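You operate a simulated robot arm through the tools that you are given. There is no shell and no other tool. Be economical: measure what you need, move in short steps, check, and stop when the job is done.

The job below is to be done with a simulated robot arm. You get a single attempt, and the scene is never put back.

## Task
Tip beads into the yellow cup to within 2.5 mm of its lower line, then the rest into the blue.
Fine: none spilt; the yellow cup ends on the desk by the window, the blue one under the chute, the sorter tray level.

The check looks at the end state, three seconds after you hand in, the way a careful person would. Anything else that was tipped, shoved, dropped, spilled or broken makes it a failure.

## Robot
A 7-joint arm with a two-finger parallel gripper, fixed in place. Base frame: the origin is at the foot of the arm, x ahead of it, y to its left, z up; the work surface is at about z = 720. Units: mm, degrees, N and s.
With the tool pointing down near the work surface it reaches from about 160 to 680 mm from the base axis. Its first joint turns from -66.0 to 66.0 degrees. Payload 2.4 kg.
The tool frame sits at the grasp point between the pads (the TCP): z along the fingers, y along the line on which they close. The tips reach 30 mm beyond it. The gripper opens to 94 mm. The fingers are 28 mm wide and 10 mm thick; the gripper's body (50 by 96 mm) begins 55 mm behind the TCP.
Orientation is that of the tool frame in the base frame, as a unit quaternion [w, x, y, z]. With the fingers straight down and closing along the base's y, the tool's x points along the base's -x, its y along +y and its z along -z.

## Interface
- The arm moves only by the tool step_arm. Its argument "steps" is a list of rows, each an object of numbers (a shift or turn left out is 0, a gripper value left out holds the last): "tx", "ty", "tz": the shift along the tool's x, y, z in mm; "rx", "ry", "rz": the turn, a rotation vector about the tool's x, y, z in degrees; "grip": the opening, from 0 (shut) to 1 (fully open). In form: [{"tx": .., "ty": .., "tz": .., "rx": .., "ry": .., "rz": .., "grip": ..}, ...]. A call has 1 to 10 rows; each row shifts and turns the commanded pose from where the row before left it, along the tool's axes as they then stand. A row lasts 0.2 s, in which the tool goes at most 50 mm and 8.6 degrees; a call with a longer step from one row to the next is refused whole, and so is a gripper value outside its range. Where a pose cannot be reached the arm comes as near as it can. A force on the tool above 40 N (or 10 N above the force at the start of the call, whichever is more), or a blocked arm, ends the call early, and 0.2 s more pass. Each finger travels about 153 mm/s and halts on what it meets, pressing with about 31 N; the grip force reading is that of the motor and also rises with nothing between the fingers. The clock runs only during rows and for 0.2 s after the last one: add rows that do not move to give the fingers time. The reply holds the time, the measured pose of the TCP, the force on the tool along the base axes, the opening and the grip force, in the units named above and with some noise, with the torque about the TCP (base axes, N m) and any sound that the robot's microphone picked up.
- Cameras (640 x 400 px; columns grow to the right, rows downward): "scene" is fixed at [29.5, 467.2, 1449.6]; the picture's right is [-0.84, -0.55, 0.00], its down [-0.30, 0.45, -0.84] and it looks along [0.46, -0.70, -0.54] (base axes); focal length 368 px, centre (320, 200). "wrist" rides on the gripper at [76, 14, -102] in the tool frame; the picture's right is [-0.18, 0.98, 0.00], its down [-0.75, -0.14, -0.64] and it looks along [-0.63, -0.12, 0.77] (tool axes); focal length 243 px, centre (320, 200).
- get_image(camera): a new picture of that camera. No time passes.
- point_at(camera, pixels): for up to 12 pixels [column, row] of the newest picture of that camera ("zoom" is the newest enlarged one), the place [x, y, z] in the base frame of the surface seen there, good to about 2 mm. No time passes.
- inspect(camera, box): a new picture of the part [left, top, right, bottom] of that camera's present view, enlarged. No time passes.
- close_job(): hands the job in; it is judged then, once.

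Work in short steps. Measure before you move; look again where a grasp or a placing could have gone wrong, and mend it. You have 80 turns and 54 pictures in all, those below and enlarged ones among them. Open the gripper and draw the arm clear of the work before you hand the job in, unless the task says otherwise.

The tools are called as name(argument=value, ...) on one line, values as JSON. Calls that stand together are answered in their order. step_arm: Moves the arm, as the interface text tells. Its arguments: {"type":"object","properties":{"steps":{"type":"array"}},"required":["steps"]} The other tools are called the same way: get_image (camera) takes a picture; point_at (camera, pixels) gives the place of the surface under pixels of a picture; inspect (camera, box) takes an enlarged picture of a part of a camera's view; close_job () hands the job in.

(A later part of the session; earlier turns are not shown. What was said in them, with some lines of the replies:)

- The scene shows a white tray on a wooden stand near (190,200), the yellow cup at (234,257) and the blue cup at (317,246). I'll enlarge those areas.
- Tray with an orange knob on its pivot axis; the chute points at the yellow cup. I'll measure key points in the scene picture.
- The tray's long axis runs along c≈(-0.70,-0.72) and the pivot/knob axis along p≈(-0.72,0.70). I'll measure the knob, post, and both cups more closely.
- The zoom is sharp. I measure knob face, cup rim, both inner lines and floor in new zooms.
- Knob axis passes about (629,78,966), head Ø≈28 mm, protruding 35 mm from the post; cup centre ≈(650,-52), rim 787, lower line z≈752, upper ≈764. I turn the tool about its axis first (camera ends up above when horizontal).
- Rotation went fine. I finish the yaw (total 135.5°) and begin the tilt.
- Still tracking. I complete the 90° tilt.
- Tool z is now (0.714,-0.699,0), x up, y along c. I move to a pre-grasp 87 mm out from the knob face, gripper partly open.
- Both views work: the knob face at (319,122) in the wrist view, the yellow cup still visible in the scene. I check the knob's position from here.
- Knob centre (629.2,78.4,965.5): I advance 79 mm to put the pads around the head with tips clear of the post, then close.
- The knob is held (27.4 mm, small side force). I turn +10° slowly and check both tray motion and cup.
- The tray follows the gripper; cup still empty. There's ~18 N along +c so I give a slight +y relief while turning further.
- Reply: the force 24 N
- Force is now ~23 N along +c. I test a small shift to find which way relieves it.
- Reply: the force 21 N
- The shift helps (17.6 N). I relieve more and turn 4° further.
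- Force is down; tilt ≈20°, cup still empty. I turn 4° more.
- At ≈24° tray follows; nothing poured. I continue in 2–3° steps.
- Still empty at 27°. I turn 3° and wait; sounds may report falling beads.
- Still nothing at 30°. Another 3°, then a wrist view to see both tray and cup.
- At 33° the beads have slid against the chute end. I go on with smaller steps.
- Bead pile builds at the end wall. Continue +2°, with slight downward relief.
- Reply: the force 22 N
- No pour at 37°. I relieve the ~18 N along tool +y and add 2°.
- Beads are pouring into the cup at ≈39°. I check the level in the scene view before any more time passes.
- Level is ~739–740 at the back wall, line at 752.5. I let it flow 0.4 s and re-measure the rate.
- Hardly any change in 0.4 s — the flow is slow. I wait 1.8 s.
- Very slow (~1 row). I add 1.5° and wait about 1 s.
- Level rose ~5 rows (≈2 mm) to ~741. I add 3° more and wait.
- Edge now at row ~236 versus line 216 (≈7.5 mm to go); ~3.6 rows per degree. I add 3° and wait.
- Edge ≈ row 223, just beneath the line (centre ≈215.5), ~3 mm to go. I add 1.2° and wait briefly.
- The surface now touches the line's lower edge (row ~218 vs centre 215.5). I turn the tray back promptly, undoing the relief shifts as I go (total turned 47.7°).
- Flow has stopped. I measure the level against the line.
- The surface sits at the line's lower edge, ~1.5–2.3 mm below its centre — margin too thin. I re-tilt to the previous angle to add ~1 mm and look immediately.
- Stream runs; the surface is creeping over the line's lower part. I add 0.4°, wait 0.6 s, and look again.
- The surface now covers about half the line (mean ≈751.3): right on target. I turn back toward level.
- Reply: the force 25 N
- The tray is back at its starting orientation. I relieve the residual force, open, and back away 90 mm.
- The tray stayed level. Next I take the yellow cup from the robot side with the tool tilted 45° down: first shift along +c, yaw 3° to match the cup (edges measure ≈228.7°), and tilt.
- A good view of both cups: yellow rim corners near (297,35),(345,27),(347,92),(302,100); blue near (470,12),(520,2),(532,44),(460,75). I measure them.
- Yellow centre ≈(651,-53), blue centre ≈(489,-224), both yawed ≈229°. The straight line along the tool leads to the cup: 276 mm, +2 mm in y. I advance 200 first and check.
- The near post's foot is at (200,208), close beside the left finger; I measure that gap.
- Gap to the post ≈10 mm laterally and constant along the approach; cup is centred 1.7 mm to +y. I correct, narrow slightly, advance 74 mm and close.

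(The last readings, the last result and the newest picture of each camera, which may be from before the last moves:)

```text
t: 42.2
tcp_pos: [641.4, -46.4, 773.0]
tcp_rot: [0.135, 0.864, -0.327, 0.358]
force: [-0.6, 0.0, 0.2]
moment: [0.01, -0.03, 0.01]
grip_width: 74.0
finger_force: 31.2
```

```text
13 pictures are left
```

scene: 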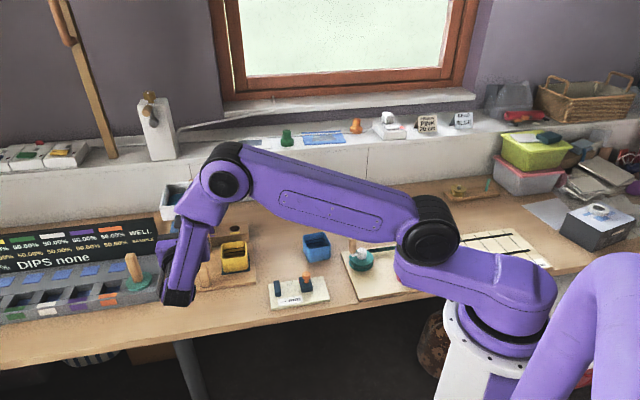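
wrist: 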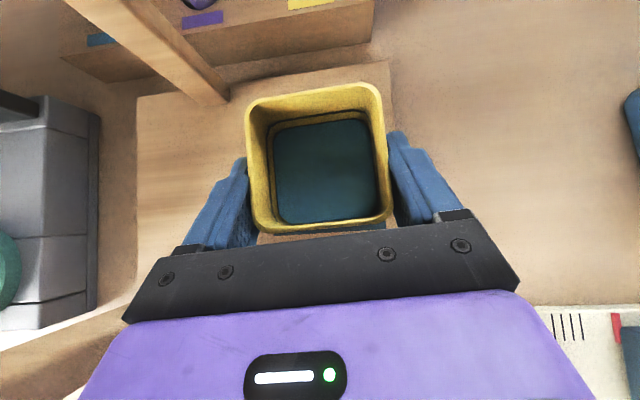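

Fingers stopped at 74 mm with 31 N; they appear against both cup sides. I lift 12 mm straight up (tool x/z at 45°) and check.

step_arm(steps=[{"grip": 0.45}, {}, {"tx": 4.2, "tz": -4.2}, {"tx": 4.2, "tz": -4.2}, {}])

get_image(camera="wrist")

```text
t: 43.4
tcp_pos: [640.4, -46.9, 784.1]
tcp_rot: [0.136, 0.864, -0.328, 0.358]
force: [-0.2, -0.1, -1.1]
moment: [0.03, 0.01, 0.02]
grip_width: 73.9
finger_force: 31.3
```

```text
12 pictures are left
```

wrist: 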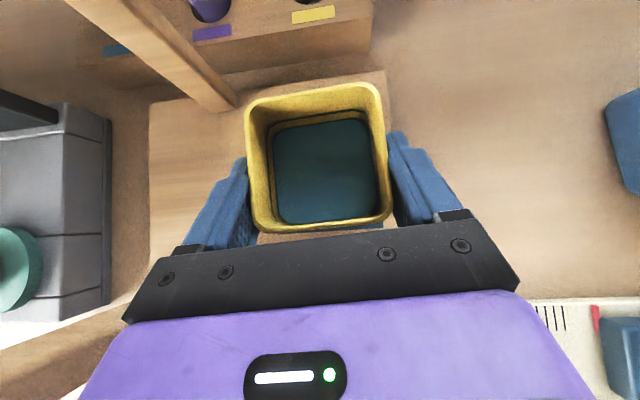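

The cup moves with the gripper. I lift to ~z 830 first, gently.

step_arm(steps=[{"tx": 6, "tz": -6}, {"tx": 9, "tz": -9}, {"tx": 9, "tz": -9}, {"tx": 6, "tz": -6}, {"tx": 3, "tz": -3}, {}])

step_arm(steps=[{"ty": 10, "tx": 3.9, "tz": 3.9}, {"ty": 19.9, "tx": 7.7, "tz": 7.7}, {"ty": 24, "tx": 9.3, "tz": 9.3}, {"ty": 24, "tx": 9.3, "tz": 9.3}, {"ty": 24, "tx": 9.3, "tz": 9.3}, {"ty": 24, "tx": 9.3, "tz": 9.3}, {"ty": 24, "tx": 9.3, "tz": 9.3}, {"ty": 24, "tx": 9.3, "tz": 9.3}, {"ty": 17, "tx": 6.5, "tz": 6.5}, {"ty": 8, "tx": 3, "tz": 3}])

get_image(camera="scene")

```text
t: 44.8
tcp_pos: [640.2, -46.3, 830.5]
tcp_rot: [0.135, 0.864, -0.327, 0.358]
force: [-4.0, 4.0, -3.0]
moment: [-0.4, -0.41, -0.01]
grip_width: 73.7
finger_force: 31.0
```

```text
t: 45.3
tcp_pos: [637.9, -47.2, 830.7]
tcp_rot: [0.131, 0.871, -0.311, 0.358]
force: [-6.3, 4.3, -0.1]
moment: [-0.47, -0.7, -0.07]
grip_width: 73.7
finger_force: 31.2
stopped in row 2: the force on the tool passed its limit at 50 N (the readings are from after the stop); the commanded pose is now the measured one
```

```text
11 pictures are left
```

scene: 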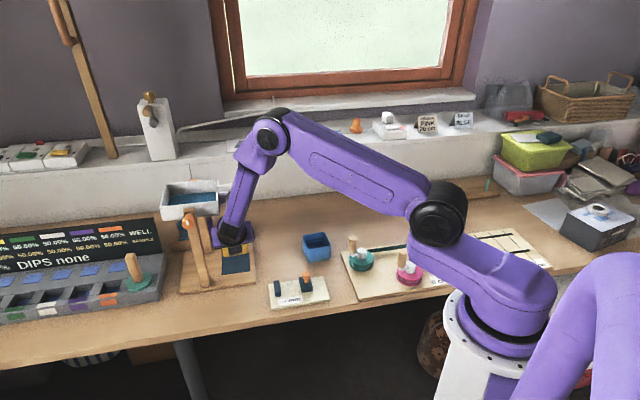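

The wrist camera (≈126 mm above the TCP) has met the chute/tray corner at z≈957. I go straight down 38 mm, which clears it, before moving out.

step_arm(steps=[{"tx": -4, "tz": 4}, {"tx": -8, "tz": 8}, {"tx": -8, "tz": 8}, {"tx": -6, "tz": 6}, {}])

get_image(camera="wrist")

inspect(camera="scene", box=[150, 165, 280, 300])

```text
t: 46.5
tcp_pos: [636.6, -49.6, 793.9]
tcp_rot: [0.131, 0.87, -0.312, 0.359]
force: [0.1, -0.1, 0.0]
moment: [0.03, 0.0, -0.03]
grip_width: 73.8
finger_force: 31.5
```

```text
10 pictures are left
```

wrist: 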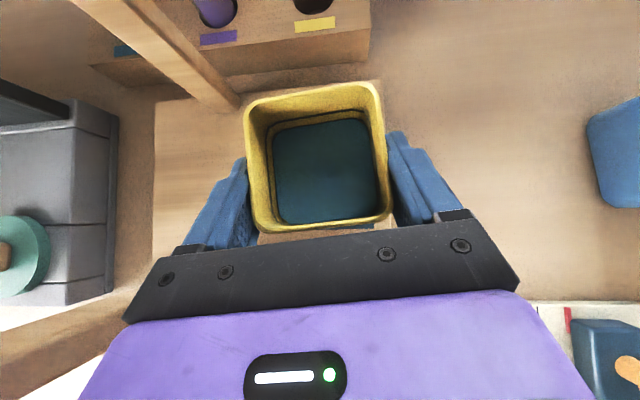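

```text
2.96 times, centred on (215, 232) of scene
```

zoom: 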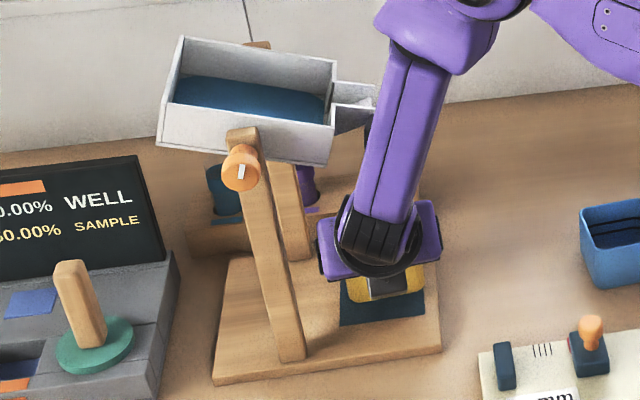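

No spill, but the chute was dragged ~10° down (well below the 39° flow angle; I'll re-level later). Camera sits beside the chute's near edge, so I retreat horizontally along −h 100 mm, gently.

step_arm(steps=[{"tx": -4, "tz": -4}, {"tx": -8, "tz": -8}, {"tx": -12, "tz": -12}, {"tx": -14, "tz": -14}, {"tx": -14, "tz": -14}, {"tx": -12, "tz": -12}, {"tx": -7, "tz": -7}, {}])

```text
t: 48.3
tcp_pos: [561.2, 15.1, 794.1]
tcp_rot: [0.131, 0.871, -0.31, 0.358]
force: [-0.2, -0.2, -1.5]
moment: [-0.02, 0.0, 0.02]
grip_width: 73.8
finger_force: 30.4
```

Clear of the stand, no load change. I lift 66 mm and shift along +y (c).

step_arm(steps=[{"tx": 10, "tz": -10}, {"tx": 14, "tz": -14}, {"tx": 14, "tz": -14}, {"tx": 8.7, "tz": -8.7}, {"ty": 20}, {"ty": 36}, {"ty": 40}, {"ty": 40}, {"ty": 38}, {"ty": 25}])

step_arm(steps=[{"tx": 7, "tz": 7}, {"tx": 14, "tz": 14}, {"tx": 20, "tz": 20}, {"tx": 24, "tz": 24}, {"tx": 24, "tz": 24}, {"tx": 24, "tz": 24}, {"tx": 18, "tz": 18}, {"tx": 9, "tz": 9}, {"tx": 4, "tz": 4}, {}])

get_image(camera="scene")

```text
t: 50.5
tcp_pos: [434.1, -139.7, 862.0]
tcp_rot: [0.131, 0.87, -0.311, 0.359]
force: [-0.6, -0.9, -0.7]
moment: [0.02, -0.03, 0.01]
grip_width: 73.7
finger_force: 31.6
```

```text
t: 52.7
tcp_pos: [591.5, -268.4, 862.2]
tcp_rot: [0.131, 0.87, -0.311, 0.359]
force: [0.5, -0.5, -0.2]
moment: [-0.01, 0.01, 0.0]
grip_width: 73.8
finger_force: 31.4
```

```text
8 pictures are left
```

scene: 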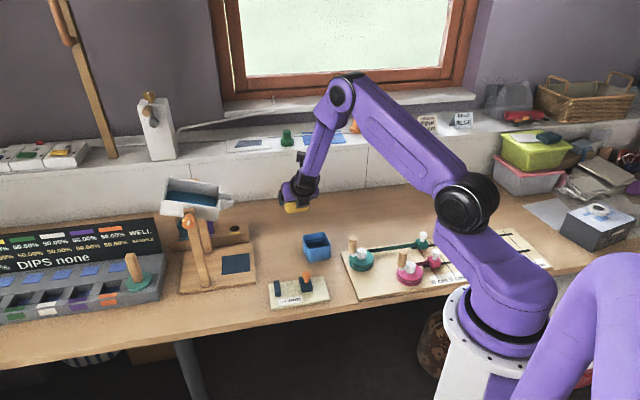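

Cup is over clear desk by the window. I lower ~98 mm, then measure the pad for later.

step_arm(steps=[{"tx": -10, "tz": 10}, {"tx": -16, "tz": 16}, {"tx": -16, "tz": 16}, {"tx": -14, "tz": 14}, {"tx": -9, "tz": 9}, {"tx": -4, "tz": 4}, {}])

point_at(camera="scene", pixels=[[222, 255], [248, 253], [250, 270], [222, 273], [236, 263], [193, 225], [300, 215]])

```text
t: 54.3
tcp_pos: [592.0, -268.3, 764.9]
tcp_rot: [0.131, 0.87, -0.311, 0.359]
force: [0.7, -0.3, -0.9]
moment: [0.05, 0.03, -0.03]
grip_width: 73.4
finger_force: 30.6
```

```text
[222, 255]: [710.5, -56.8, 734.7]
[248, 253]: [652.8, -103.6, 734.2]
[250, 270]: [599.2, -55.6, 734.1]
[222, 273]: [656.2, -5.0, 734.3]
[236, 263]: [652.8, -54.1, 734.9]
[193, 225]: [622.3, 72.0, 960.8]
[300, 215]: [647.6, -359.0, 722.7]
```

Pad top is 734.3 and centre ≈(654.5,-55). I lower the last ~4.5 mm in 1 mm rows and watch the force.

step_arm(steps=[{"tx": -0.7, "tz": 0.7}, {"tx": -0.7, "tz": 0.7}, {"tx": -0.7, "tz": 0.7}, {"tx": -0.5, "tz": 0.5}, {}])

```text
t: 55.5
tcp_pos: [592.3, -268.4, 761.3]
tcp_rot: [0.131, 0.87, -0.311, 0.359]
force: [-1.3, 0.5, 10.2]
moment: [0.37, 0.09, 0.02]
grip_width: 73.4
finger_force: 31.5
```

The cup is seated (10 N upward). I open and draw back along the tool axis.

step_arm(steps=[{"grip": 0.85}, {"grip": 0.92}, {}, {"tz": -15}, {"tz": -30}, {"tz": -40}, {"tz": -40}, {"tz": -40}, {}])

get_image(camera="wrist")

```text
t: 57.5
tcp_pos: [502.7, -193.7, 877.9]
tcp_rot: [0.13, 0.871, -0.31, 0.359]
force: [-0.1, -0.2, 0.0]
moment: [0.02, 0.0, -0.01]
grip_width: 86.9
finger_force: 0.0
```

```text
7 pictures are left
```

wrist: 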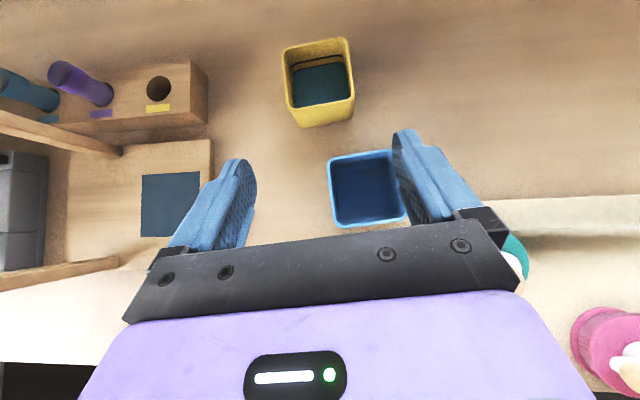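

Yellow stands upright. I measure the blue cup's rim, (330,160),(390,152),(335,222),(403,215), from here.

point_at(camera="wrist", pixels=[[330, 160], [388, 153], [336, 224], [402, 216], [365, 190], [367, 225], [359, 154], [332, 190]])

```text
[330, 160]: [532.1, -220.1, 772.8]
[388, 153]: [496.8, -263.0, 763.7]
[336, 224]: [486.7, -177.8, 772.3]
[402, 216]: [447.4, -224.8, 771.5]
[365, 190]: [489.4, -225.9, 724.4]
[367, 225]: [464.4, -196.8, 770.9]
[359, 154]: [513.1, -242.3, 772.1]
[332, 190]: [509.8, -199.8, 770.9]
```

Blue centre ≈(489.5,-221.5), yaw matching the tool. I back onto its approach line at constant height, then advance 165 mm with the gripper wide open.

step_arm(steps=[{"tx": -28, "tz": -28, "ty": 9.4, "grip": 1.0}, {"tx": -28, "tz": -28, "ty": 10}, {"tx": -29.3, "tz": -29.3, "ty": 10}, {"tz": 35}, {"tz": 35}, {"tz": 30}, {}])

get_image(camera="wrist")

```text
t: 59.1
tcp_pos: [446.4, -186.2, 806.9]
tcp_rot: [0.132, 0.87, -0.312, 0.359]
force: [0.5, -0.2, 0.3]
moment: [-0.02, 0.01, -0.01]
grip_width: 93.7
finger_force: 0.0
```

```text
6 pictures are left
```

wrist: 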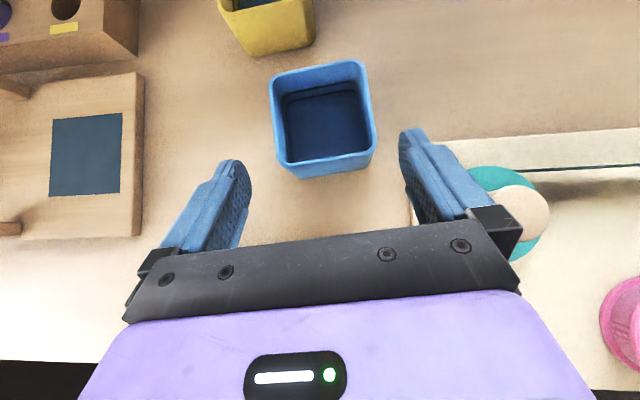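

Centred well. I check the teal dial's handle distance from the right finger before advancing.

point_at(camera="wrist", pixels=[[525, 205], [480, 180], [540, 230], [414, 185], [272, 85], [365, 70], [279, 155], [376, 145]])

```text
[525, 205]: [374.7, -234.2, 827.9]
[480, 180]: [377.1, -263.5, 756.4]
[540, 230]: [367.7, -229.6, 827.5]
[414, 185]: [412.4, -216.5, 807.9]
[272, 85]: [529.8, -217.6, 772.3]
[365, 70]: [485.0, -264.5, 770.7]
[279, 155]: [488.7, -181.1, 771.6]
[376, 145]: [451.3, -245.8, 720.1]
```

Handle is ~25 mm clear of the hand's side. I correct +2 mm in y, advance 65 mm and close.

step_arm(steps=[{"ty": 2, "tz": 15}, {"tz": 20}, {"tz": 18}, {"tz": 12}, {}, {"grip": 0.8}, {"grip": 0.6}, {"grip": 0.45}, {}])

```text
t: 61.1
tcp_pos: [478.4, -215.2, 761.3]
tcp_rot: [0.131, 0.871, -0.311, 0.359]
force: [0.7, -0.2, -0.2]
moment: [-0.02, 0.05, 0.0]
grip_width: 73.6
finger_force: 31.6
```

Blue is held at 73.6 mm. To keep the wrist camera away from the chute this time, I regrip with the tool only 25° below horizontal: open, turn +20° about y, lower 3 mm, close.

step_arm(steps=[{"grip": 0.98}, {"grip": 1.0}, {"ry": 7}, {"ry": 7}, {"ry": 6}, {"tx": -3}, {"grip": 0.75}, {"grip": 0.6}, {"grip": 0.45}, {}])

get_image(camera="wrist")

```text
t: 63.3
tcp_pos: [477.7, -215.1, 757.8]
tcp_rot: [0.183, 0.795, -0.283, 0.504]
force: [-0.1, -0.7, 1.2]
moment: [-0.02, -0.03, 0.0]
grip_width: 73.6
finger_force: 31.5
```

```text
5 pictures are left
```

wrist: 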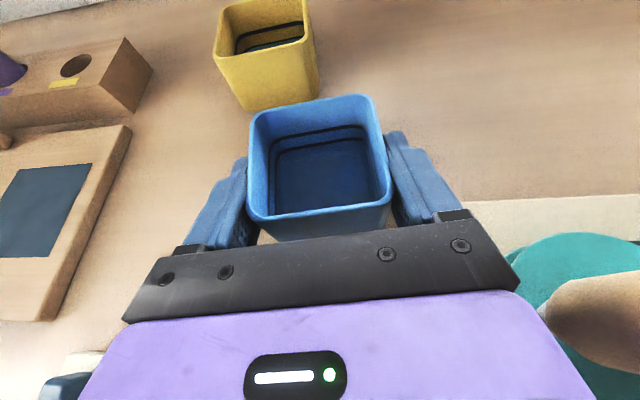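

Held again at a 25° tilt. I lift 82 mm and shift −135 mm in y (over the gauge, well short of the chute).

step_arm(steps=[{"tx": 4.5, "tz": -2.1}, {"tx": 20, "tz": -9.4}, {"tx": 25, "tz": -11.7}, {"tx": 24.8, "tz": -11.6}, {"ty": -15}, {"ty": -30}, {"ty": -35}, {"ty": -35}, {"ty": -20}, {}])

```text
t: 65.5
tcp_pos: [562.3, -109.6, 840.9]
tcp_rot: [0.183, 0.795, -0.283, 0.505]
force: [-0.5, -0.3, -0.2]
moment: [-0.02, 0.01, 0.04]
grip_width: 73.7
finger_force: 31.3
```

I lower 63 mm with the 21 mm forward correction, then slide −97.7 mm in y beneath the chute.

step_arm(steps=[{"tx": -12, "tz": 11.4}, {"tx": -12, "tz": 11.4}, {"tx": -12, "tz": 11.4}, {"tx": -12.1, "tz": 11.5}, {"ty": -15}, {"ty": -22}, {"ty": -22}, {"ty": -22}, {"ty": -16.7}, {}])

get_image(camera="wrist")

```text
t: 67.7
tcp_pos: [641.9, -49.4, 776.3]
tcp_rot: [0.183, 0.795, -0.283, 0.504]
force: [0.6, 0.2, -0.7]
moment: [-0.03, 0.0, 0.0]
grip_width: 73.7
finger_force: 30.9
```

```text
4 pictures are left
```

wrist: 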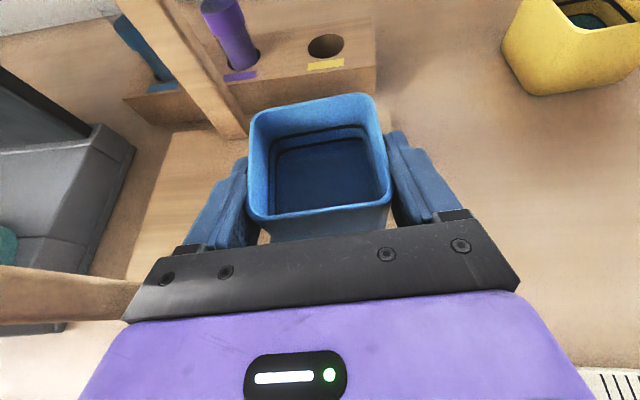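

The blue cup is over the pad. I lower 6.5 mm onto it, open partway, and draw back along the tool axis.

step_arm(steps=[{"tx": -2.7, "tz": 1.3}, {"tx": -1.6, "tz": 0.7}, {"tx": -0.9, "tz": 0.4}, {"tx": -0.6, "tz": 0.3}, {}])

```text
t: 68.9
tcp_pos: [641.4, -49.7, 770.5]
tcp_rot: [0.182, 0.794, -0.283, 0.506]
force: [-1.1, 0.2, 6.6]
moment: [0.03, -0.11, -0.03]
grip_width: 73.7
finger_force: 31.0
```

Seated (6.6 N). Open and retreat.

step_arm(steps=[{"grip": 0.85}, {"grip": 0.9}, {}, {"tz": -15}, {"tz": -30}, {"tz": -40}, {"tz": -40}, {"tz": -35}, {}])

```text
t: 70.9
tcp_pos: [528.8, 43.2, 838.3]
tcp_rot: [0.183, 0.795, -0.284, 0.504]
force: [-0.5, -0.6, -0.7]
moment: [0.0, -0.02, -0.01]
grip_width: 84.5
finger_force: 0.1
```

Blue is in place. I return to the knob pre-grasp (horizontal, yaw −44.4°); the rotation data show the axis is at z≈962, so I use that height.

step_arm(steps=[{"ry": 8.4, "grip": 0.6}, {"ry": 8.4}, {"ry": 8.3}, {"rx": -4.8, "tz": -11}, {"tx": 41.4}, {"tx": 41.4}, {"tx": 41.4}, {"ty": -47.1, "tz": -15}, {"ty": -47.1, "tz": -15}, {}])

point_at(camera="zoom", pixels=[[180, 104], [180, 108], [180, 112], [180, 140], [310, 120], [310, 124], [310, 128], [310, 150], [245, 130], [170, 50], [330, 75], [250, 60]])

```text
t: 73.1
tcp_pos: [566.8, 140.5, 959.7]
tcp_rot: [0.269, 0.656, -0.263, 0.654]
force: [0.3, 0.3, 0.0]
moment: [-0.03, -0.02, 0.0]
grip_width: 56.4
finger_force: 0.0
```

```text
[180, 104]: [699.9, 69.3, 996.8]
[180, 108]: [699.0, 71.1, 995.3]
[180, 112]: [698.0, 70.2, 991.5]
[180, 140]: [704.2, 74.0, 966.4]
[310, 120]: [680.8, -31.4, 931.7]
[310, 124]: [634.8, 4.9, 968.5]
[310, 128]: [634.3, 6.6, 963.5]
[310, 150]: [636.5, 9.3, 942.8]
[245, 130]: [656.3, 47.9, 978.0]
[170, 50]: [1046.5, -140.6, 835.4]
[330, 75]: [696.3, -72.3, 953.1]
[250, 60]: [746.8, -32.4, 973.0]
```

The tray rim shows ≈16.7° of tilt, so level will be at roll ≈ −16.7°. Now I grip the knob at roll 0.

step_arm(steps=[{"tz": 25, "ty": 2.2, "tx": 2.6}, {"tz": 25}, {"tz": 18}, {"tz": 12}, {}, {"grip": 0.2}, {"grip": 0.15}, {}])

```text
t: 74.9
tcp_pos: [623.7, 84.0, 963.5]
tcp_rot: [0.266, 0.656, -0.264, 0.655]
force: [22.9, 3.2, -3.0]
moment: [0.39, 0.29, 0.4]
grip_width: 26.3
finger_force: 44.6
```

Held. I relieve the −c force and turn to ≈37° in steady steps.

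step_arm(steps=[{"ty": -1.2, "tz": 0.6}, {"rz": 3}, {"rz": 4}, {"rz": 4}, {"rz": 4}, {"rz": 4}, {}])

```text
t: 76.5
tcp_pos: [621.8, 83.5, 962.7]
tcp_rot: [0.157, 0.603, -0.369, 0.689]
force: [-17.9, 9.6, -2.9]
moment: [-0.58, -0.58, -0.42]
grip_width: 26.1
finger_force: 45.1
```

Relieve along −z and continue to ≈50° in 2° steps, pausing.

step_arm(steps=[{"tz": -0.8, "rz": 2}, {"rz": 2}, {"rz": 2}, {"rz": 2}, {"rz": 2}, {"rz": 2}, {"rz": 1}, {"rz": 1}, {}, {}])

inspect(camera="wrist", box=[230, 40, 550, 260])

```text
t: 78.7
tcp_pos: [620.7, 82.0, 963.5]
tcp_rot: [0.074, 0.554, -0.441, 0.702]
force: [-22.8, -1.3, -13.6]
moment: [-0.26, -0.24, -0.27]
grip_width: 26.2
finger_force: 45.2
```

```text
1.82 times, centred on (390, 150) of wrist
```

zoom: 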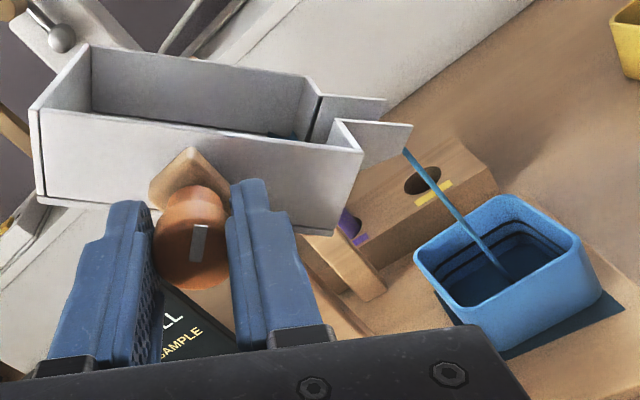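

Beads pour cleanly into the blue cup's middle. I relieve ~20 N and raise another 9° slowly.

step_arm(steps=[{"ty": 1.2, "tz": -0.7}, {"rz": 1}, {"rz": 1}, {"rz": 1}, {"rz": 1}, {"rz": 1}, {"rz": 1}, {"rz": 1}, {"rz": 1}, {"rz": 1}])

step_arm(steps=[{}, {}, {}, {}, {}, {}, {}, {}, {}, {}])

inspect(camera="wrist", box=[230, 40, 550, 260])

```text
t: 80.9
tcp_pos: [620.8, 82.5, 963.6]
tcp_rot: [0.016, 0.518, -0.482, 0.706]
force: [1.7, -4.8, -20.2]
moment: [-0.31, -0.17, -0.72]
grip_width: 26.4
finger_force: 44.9
```

```text
t: 83.1
tcp_pos: [621.4, 83.5, 962.4]
tcp_rot: [0.015, 0.517, -0.482, 0.707]
force: [4.8, -9.0, -16.2]
moment: [0.13, 0.19, 0.01]
grip_width: 26.4
finger_force: 45.5
```

```text
1.82 times, centred on (390, 150) of wrist
```

zoom: 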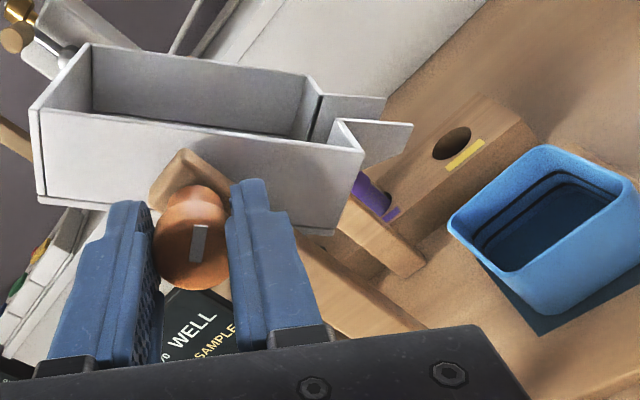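

No stream any more and no beads visible in the tray at ≈59°. I turn back 58.7° to level, undoing the shift.

step_arm(steps=[{"rz": -5}, {"rz": -6, "ty": -0.4}, {"rz": -7, "ty": -0.4}, {"rz": -7, "ty": -0.4}, {"rz": -7}, {"rz": -6}, {"rz": -4}, {}])

```text
t: 84.9
tcp_pos: [621.9, 84.9, 963.8]
tcp_rot: [0.268, 0.656, -0.264, 0.654]
force: [12.0, -5.6, -7.2]
moment: [0.76, 0.87, 0.08]
grip_width: 26.2
finger_force: 45.1
```

At roll 0; 16.7° more to level, then check in the scene zoom against the starting picture.

step_arm(steps=[{"rz": -4, "tz": 0.6}, {"rz": -4}, {"rz": -4}, {"rz": -3}, {"rz": -1.7}, {}])

inspect(camera="scene", box=[150, 165, 280, 300])

```text
t: 86.3
tcp_pos: [623.4, 83.8, 964.1]
tcp_rot: [0.359, 0.688, -0.165, 0.609]
force: [29.2, 7.6, -3.6]
moment: [0.88, 0.69, -0.21]
grip_width: 26.2
finger_force: 45.2
```

```text
2.96 times, centred on (215, 232) of scene
```

zoom: 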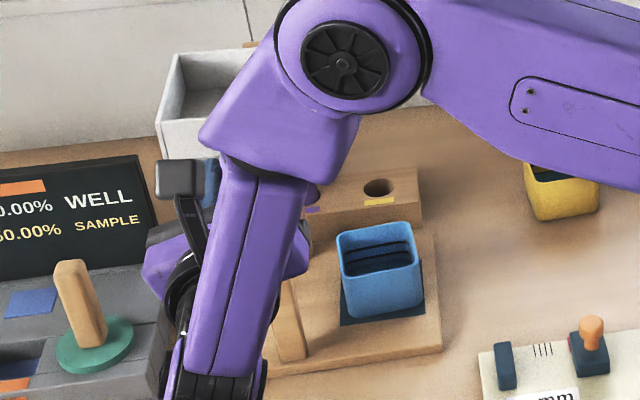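

The tray's left end and a bit of its right end are visible, empty inside. I measure rim heights there.

point_at(camera="zoom", pixels=[[180, 58], [181, 54], [200, 53], [230, 50], [170, 90], [160, 122], [185, 121], [205, 119], [225, 88], [200, 105], [425, 97], [180, 140]])

```text
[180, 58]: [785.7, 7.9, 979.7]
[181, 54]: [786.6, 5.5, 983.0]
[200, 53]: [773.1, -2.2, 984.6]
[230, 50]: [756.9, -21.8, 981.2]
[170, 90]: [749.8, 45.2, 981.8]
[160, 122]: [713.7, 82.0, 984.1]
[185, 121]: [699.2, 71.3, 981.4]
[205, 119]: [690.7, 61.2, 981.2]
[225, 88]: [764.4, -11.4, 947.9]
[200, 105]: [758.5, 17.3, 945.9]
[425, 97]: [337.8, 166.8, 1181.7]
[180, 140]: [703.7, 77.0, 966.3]
```

Rim ≈981–984 — near level, maybe 1–2° off. I relieve forces, release, back off and measure precisely in a wrist view of the whole tray (also rolling the tool back to upright).

step_arm(steps=[{"ty": -1.5, "tz": 0.8}, {}, {"grip": 0.6}, {}, {"tz": -20}, {"tz": -35}, {"tz": -40}, {"rz": 8.4}, {"rz": 8.3}, {}])

inspect(camera="wrist", box=[240, 30, 420, 140])

```text
t: 88.5
tcp_pos: [555.5, 149.6, 965.1]
tcp_rot: [0.267, 0.656, -0.265, 0.655]
force: [0.6, -0.6, 0.0]
moment: [0.01, 0.01, 0.02]
grip_width: 56.5
finger_force: 0.0
```

```text
3.56 times, centred on (330, 85) of wrist
```

zoom: 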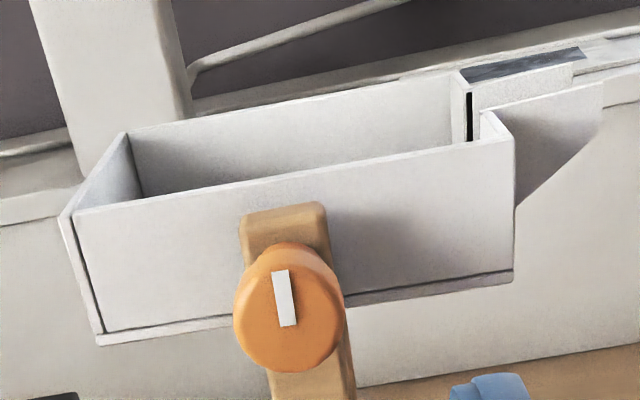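

The whole tray is visible. I sample the near rim, the far rim, and the wall along the length.

point_at(camera="zoom", pixels=[[90, 209], [110, 206], [130, 202], [150, 199], [170, 196], [190, 193], [400, 159], [420, 156], [440, 152], [460, 149], [480, 146], [495, 143]])

point_at(camera="zoom", pixels=[[110, 328], [120, 334], [140, 332], [160, 329], [180, 326], [200, 323], [400, 294], [420, 290], [440, 287], [460, 284], [480, 281], [500, 277]])

point_at(camera="zoom", pixels=[[135, 131], [150, 129], [165, 126], [180, 123], [195, 120], [210, 117], [380, 87], [395, 84], [410, 82], [425, 79], [435, 77], [445, 76]])

```text
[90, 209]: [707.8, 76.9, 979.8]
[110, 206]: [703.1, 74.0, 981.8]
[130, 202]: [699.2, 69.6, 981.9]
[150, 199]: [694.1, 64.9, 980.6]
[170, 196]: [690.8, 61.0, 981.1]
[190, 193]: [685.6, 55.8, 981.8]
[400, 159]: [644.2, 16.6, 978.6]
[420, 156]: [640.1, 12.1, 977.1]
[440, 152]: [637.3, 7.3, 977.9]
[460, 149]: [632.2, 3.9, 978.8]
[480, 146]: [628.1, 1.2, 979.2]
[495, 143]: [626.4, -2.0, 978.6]
```

```text
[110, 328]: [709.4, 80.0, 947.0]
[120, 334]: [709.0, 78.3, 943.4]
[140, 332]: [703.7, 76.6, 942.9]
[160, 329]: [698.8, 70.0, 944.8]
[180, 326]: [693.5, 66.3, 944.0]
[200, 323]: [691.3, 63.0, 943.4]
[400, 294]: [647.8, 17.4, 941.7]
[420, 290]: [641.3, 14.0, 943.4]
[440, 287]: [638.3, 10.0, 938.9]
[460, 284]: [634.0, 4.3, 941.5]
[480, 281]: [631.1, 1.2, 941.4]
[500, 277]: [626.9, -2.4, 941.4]
```

```text
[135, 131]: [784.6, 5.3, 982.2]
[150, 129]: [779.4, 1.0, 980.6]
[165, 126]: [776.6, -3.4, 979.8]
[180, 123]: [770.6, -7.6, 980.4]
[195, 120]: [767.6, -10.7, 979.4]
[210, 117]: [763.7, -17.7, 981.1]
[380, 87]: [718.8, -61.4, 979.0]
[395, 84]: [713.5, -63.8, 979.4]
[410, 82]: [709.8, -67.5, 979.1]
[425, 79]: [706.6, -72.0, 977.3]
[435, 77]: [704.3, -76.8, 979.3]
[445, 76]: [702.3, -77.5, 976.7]
```

Tray slopes ≈1.7° chute-down (981.2→978.4 and 944.3→941.4 over ~87 mm), and it is empty. I regrip the knob and turn it −1.7°.

step_arm(steps=[{"tz": 25, "ty": -0.3, "tx": -2}, {"tz": 25}, {"tz": 25}, {"tz": 12}, {"tz": 6}, {}, {"grip": 0.2}, {"grip": 0.15}, {}])

```text
t: 90.5
tcp_pos: [621.3, 85.4, 962.8]
tcp_rot: [0.269, 0.655, -0.265, 0.654]
force: [-7.2, -3.9, 2.0]
moment: [-0.1, -0.05, -0.14]
grip_width: 27.5
finger_force: 44.9
```

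Gripped with low side load. Turn −1.7°, let it settle, and read the angle.

step_arm(steps=[{"rz": -0.9}, {"rz": -0.9}, {}, {}])

```text
t: 91.5
tcp_pos: [621.9, 84.7, 961.2]
tcp_rot: [0.279, 0.66, -0.255, 0.649]
force: [-14.8, -3.8, -2.7]
moment: [0.22, -0.05, -0.18]
grip_width: 27.5
finger_force: 44.7
```

Tool turned ≈1.8°. I relieve, release, back off and raise the arm clear.

step_arm(steps=[{"ty": 0.5, "tz": -0.4}, {}, {"grip": 0.6}, {}, {"tz": -20}, {"tz": -35}, {"tz": -40}, {"tx": 45}, {"tx": 45}, {}])

```text
t: 93.7
tcp_pos: [554.5, 156.5, 1051.4]
tcp_rot: [0.278, 0.66, -0.254, 0.65]
force: [0.0, 0.6, 1.2]
moment: [0.02, -0.04, 0.02]
grip_width: 56.2
finger_force: 0.1
```

Arm is clear with the gripper open; I try one last look if a picture remains.

inspect(camera="scene", box=[150, 165, 320, 300])

```text
refused: no pictures are left
```

No pictures are left; the last readings showed an empty tray corrected to level, both cups placed, and the arm clear. I hand in.

close_job()

```text
The job is handed in.
```

I poured the yellow cup to about its lower line, poured the rest into the blue cup, and handed the job in. I had no pictures left to check the final tray angle.

- **Yellow cup:** the bead surface measured about 751.3 mm high, against a line centre of about 752.5 mm. That is within the 2.5 mm allowed. The cup stands upright on the desk on the window side.
- **Blue cup:** it is on the pad under the chute. The tray looked empty in the last views of it.
- **Tray:** it measured about 1.7° low at the chute end, so I turned it back by about 1.8°. I couldn't confirm it afterwards.
- **Contact:** while I was lifting the yellow cup, the gripper caught the chute and pulled the tray down about 17°. I saw no spilled beads in the later pictures.
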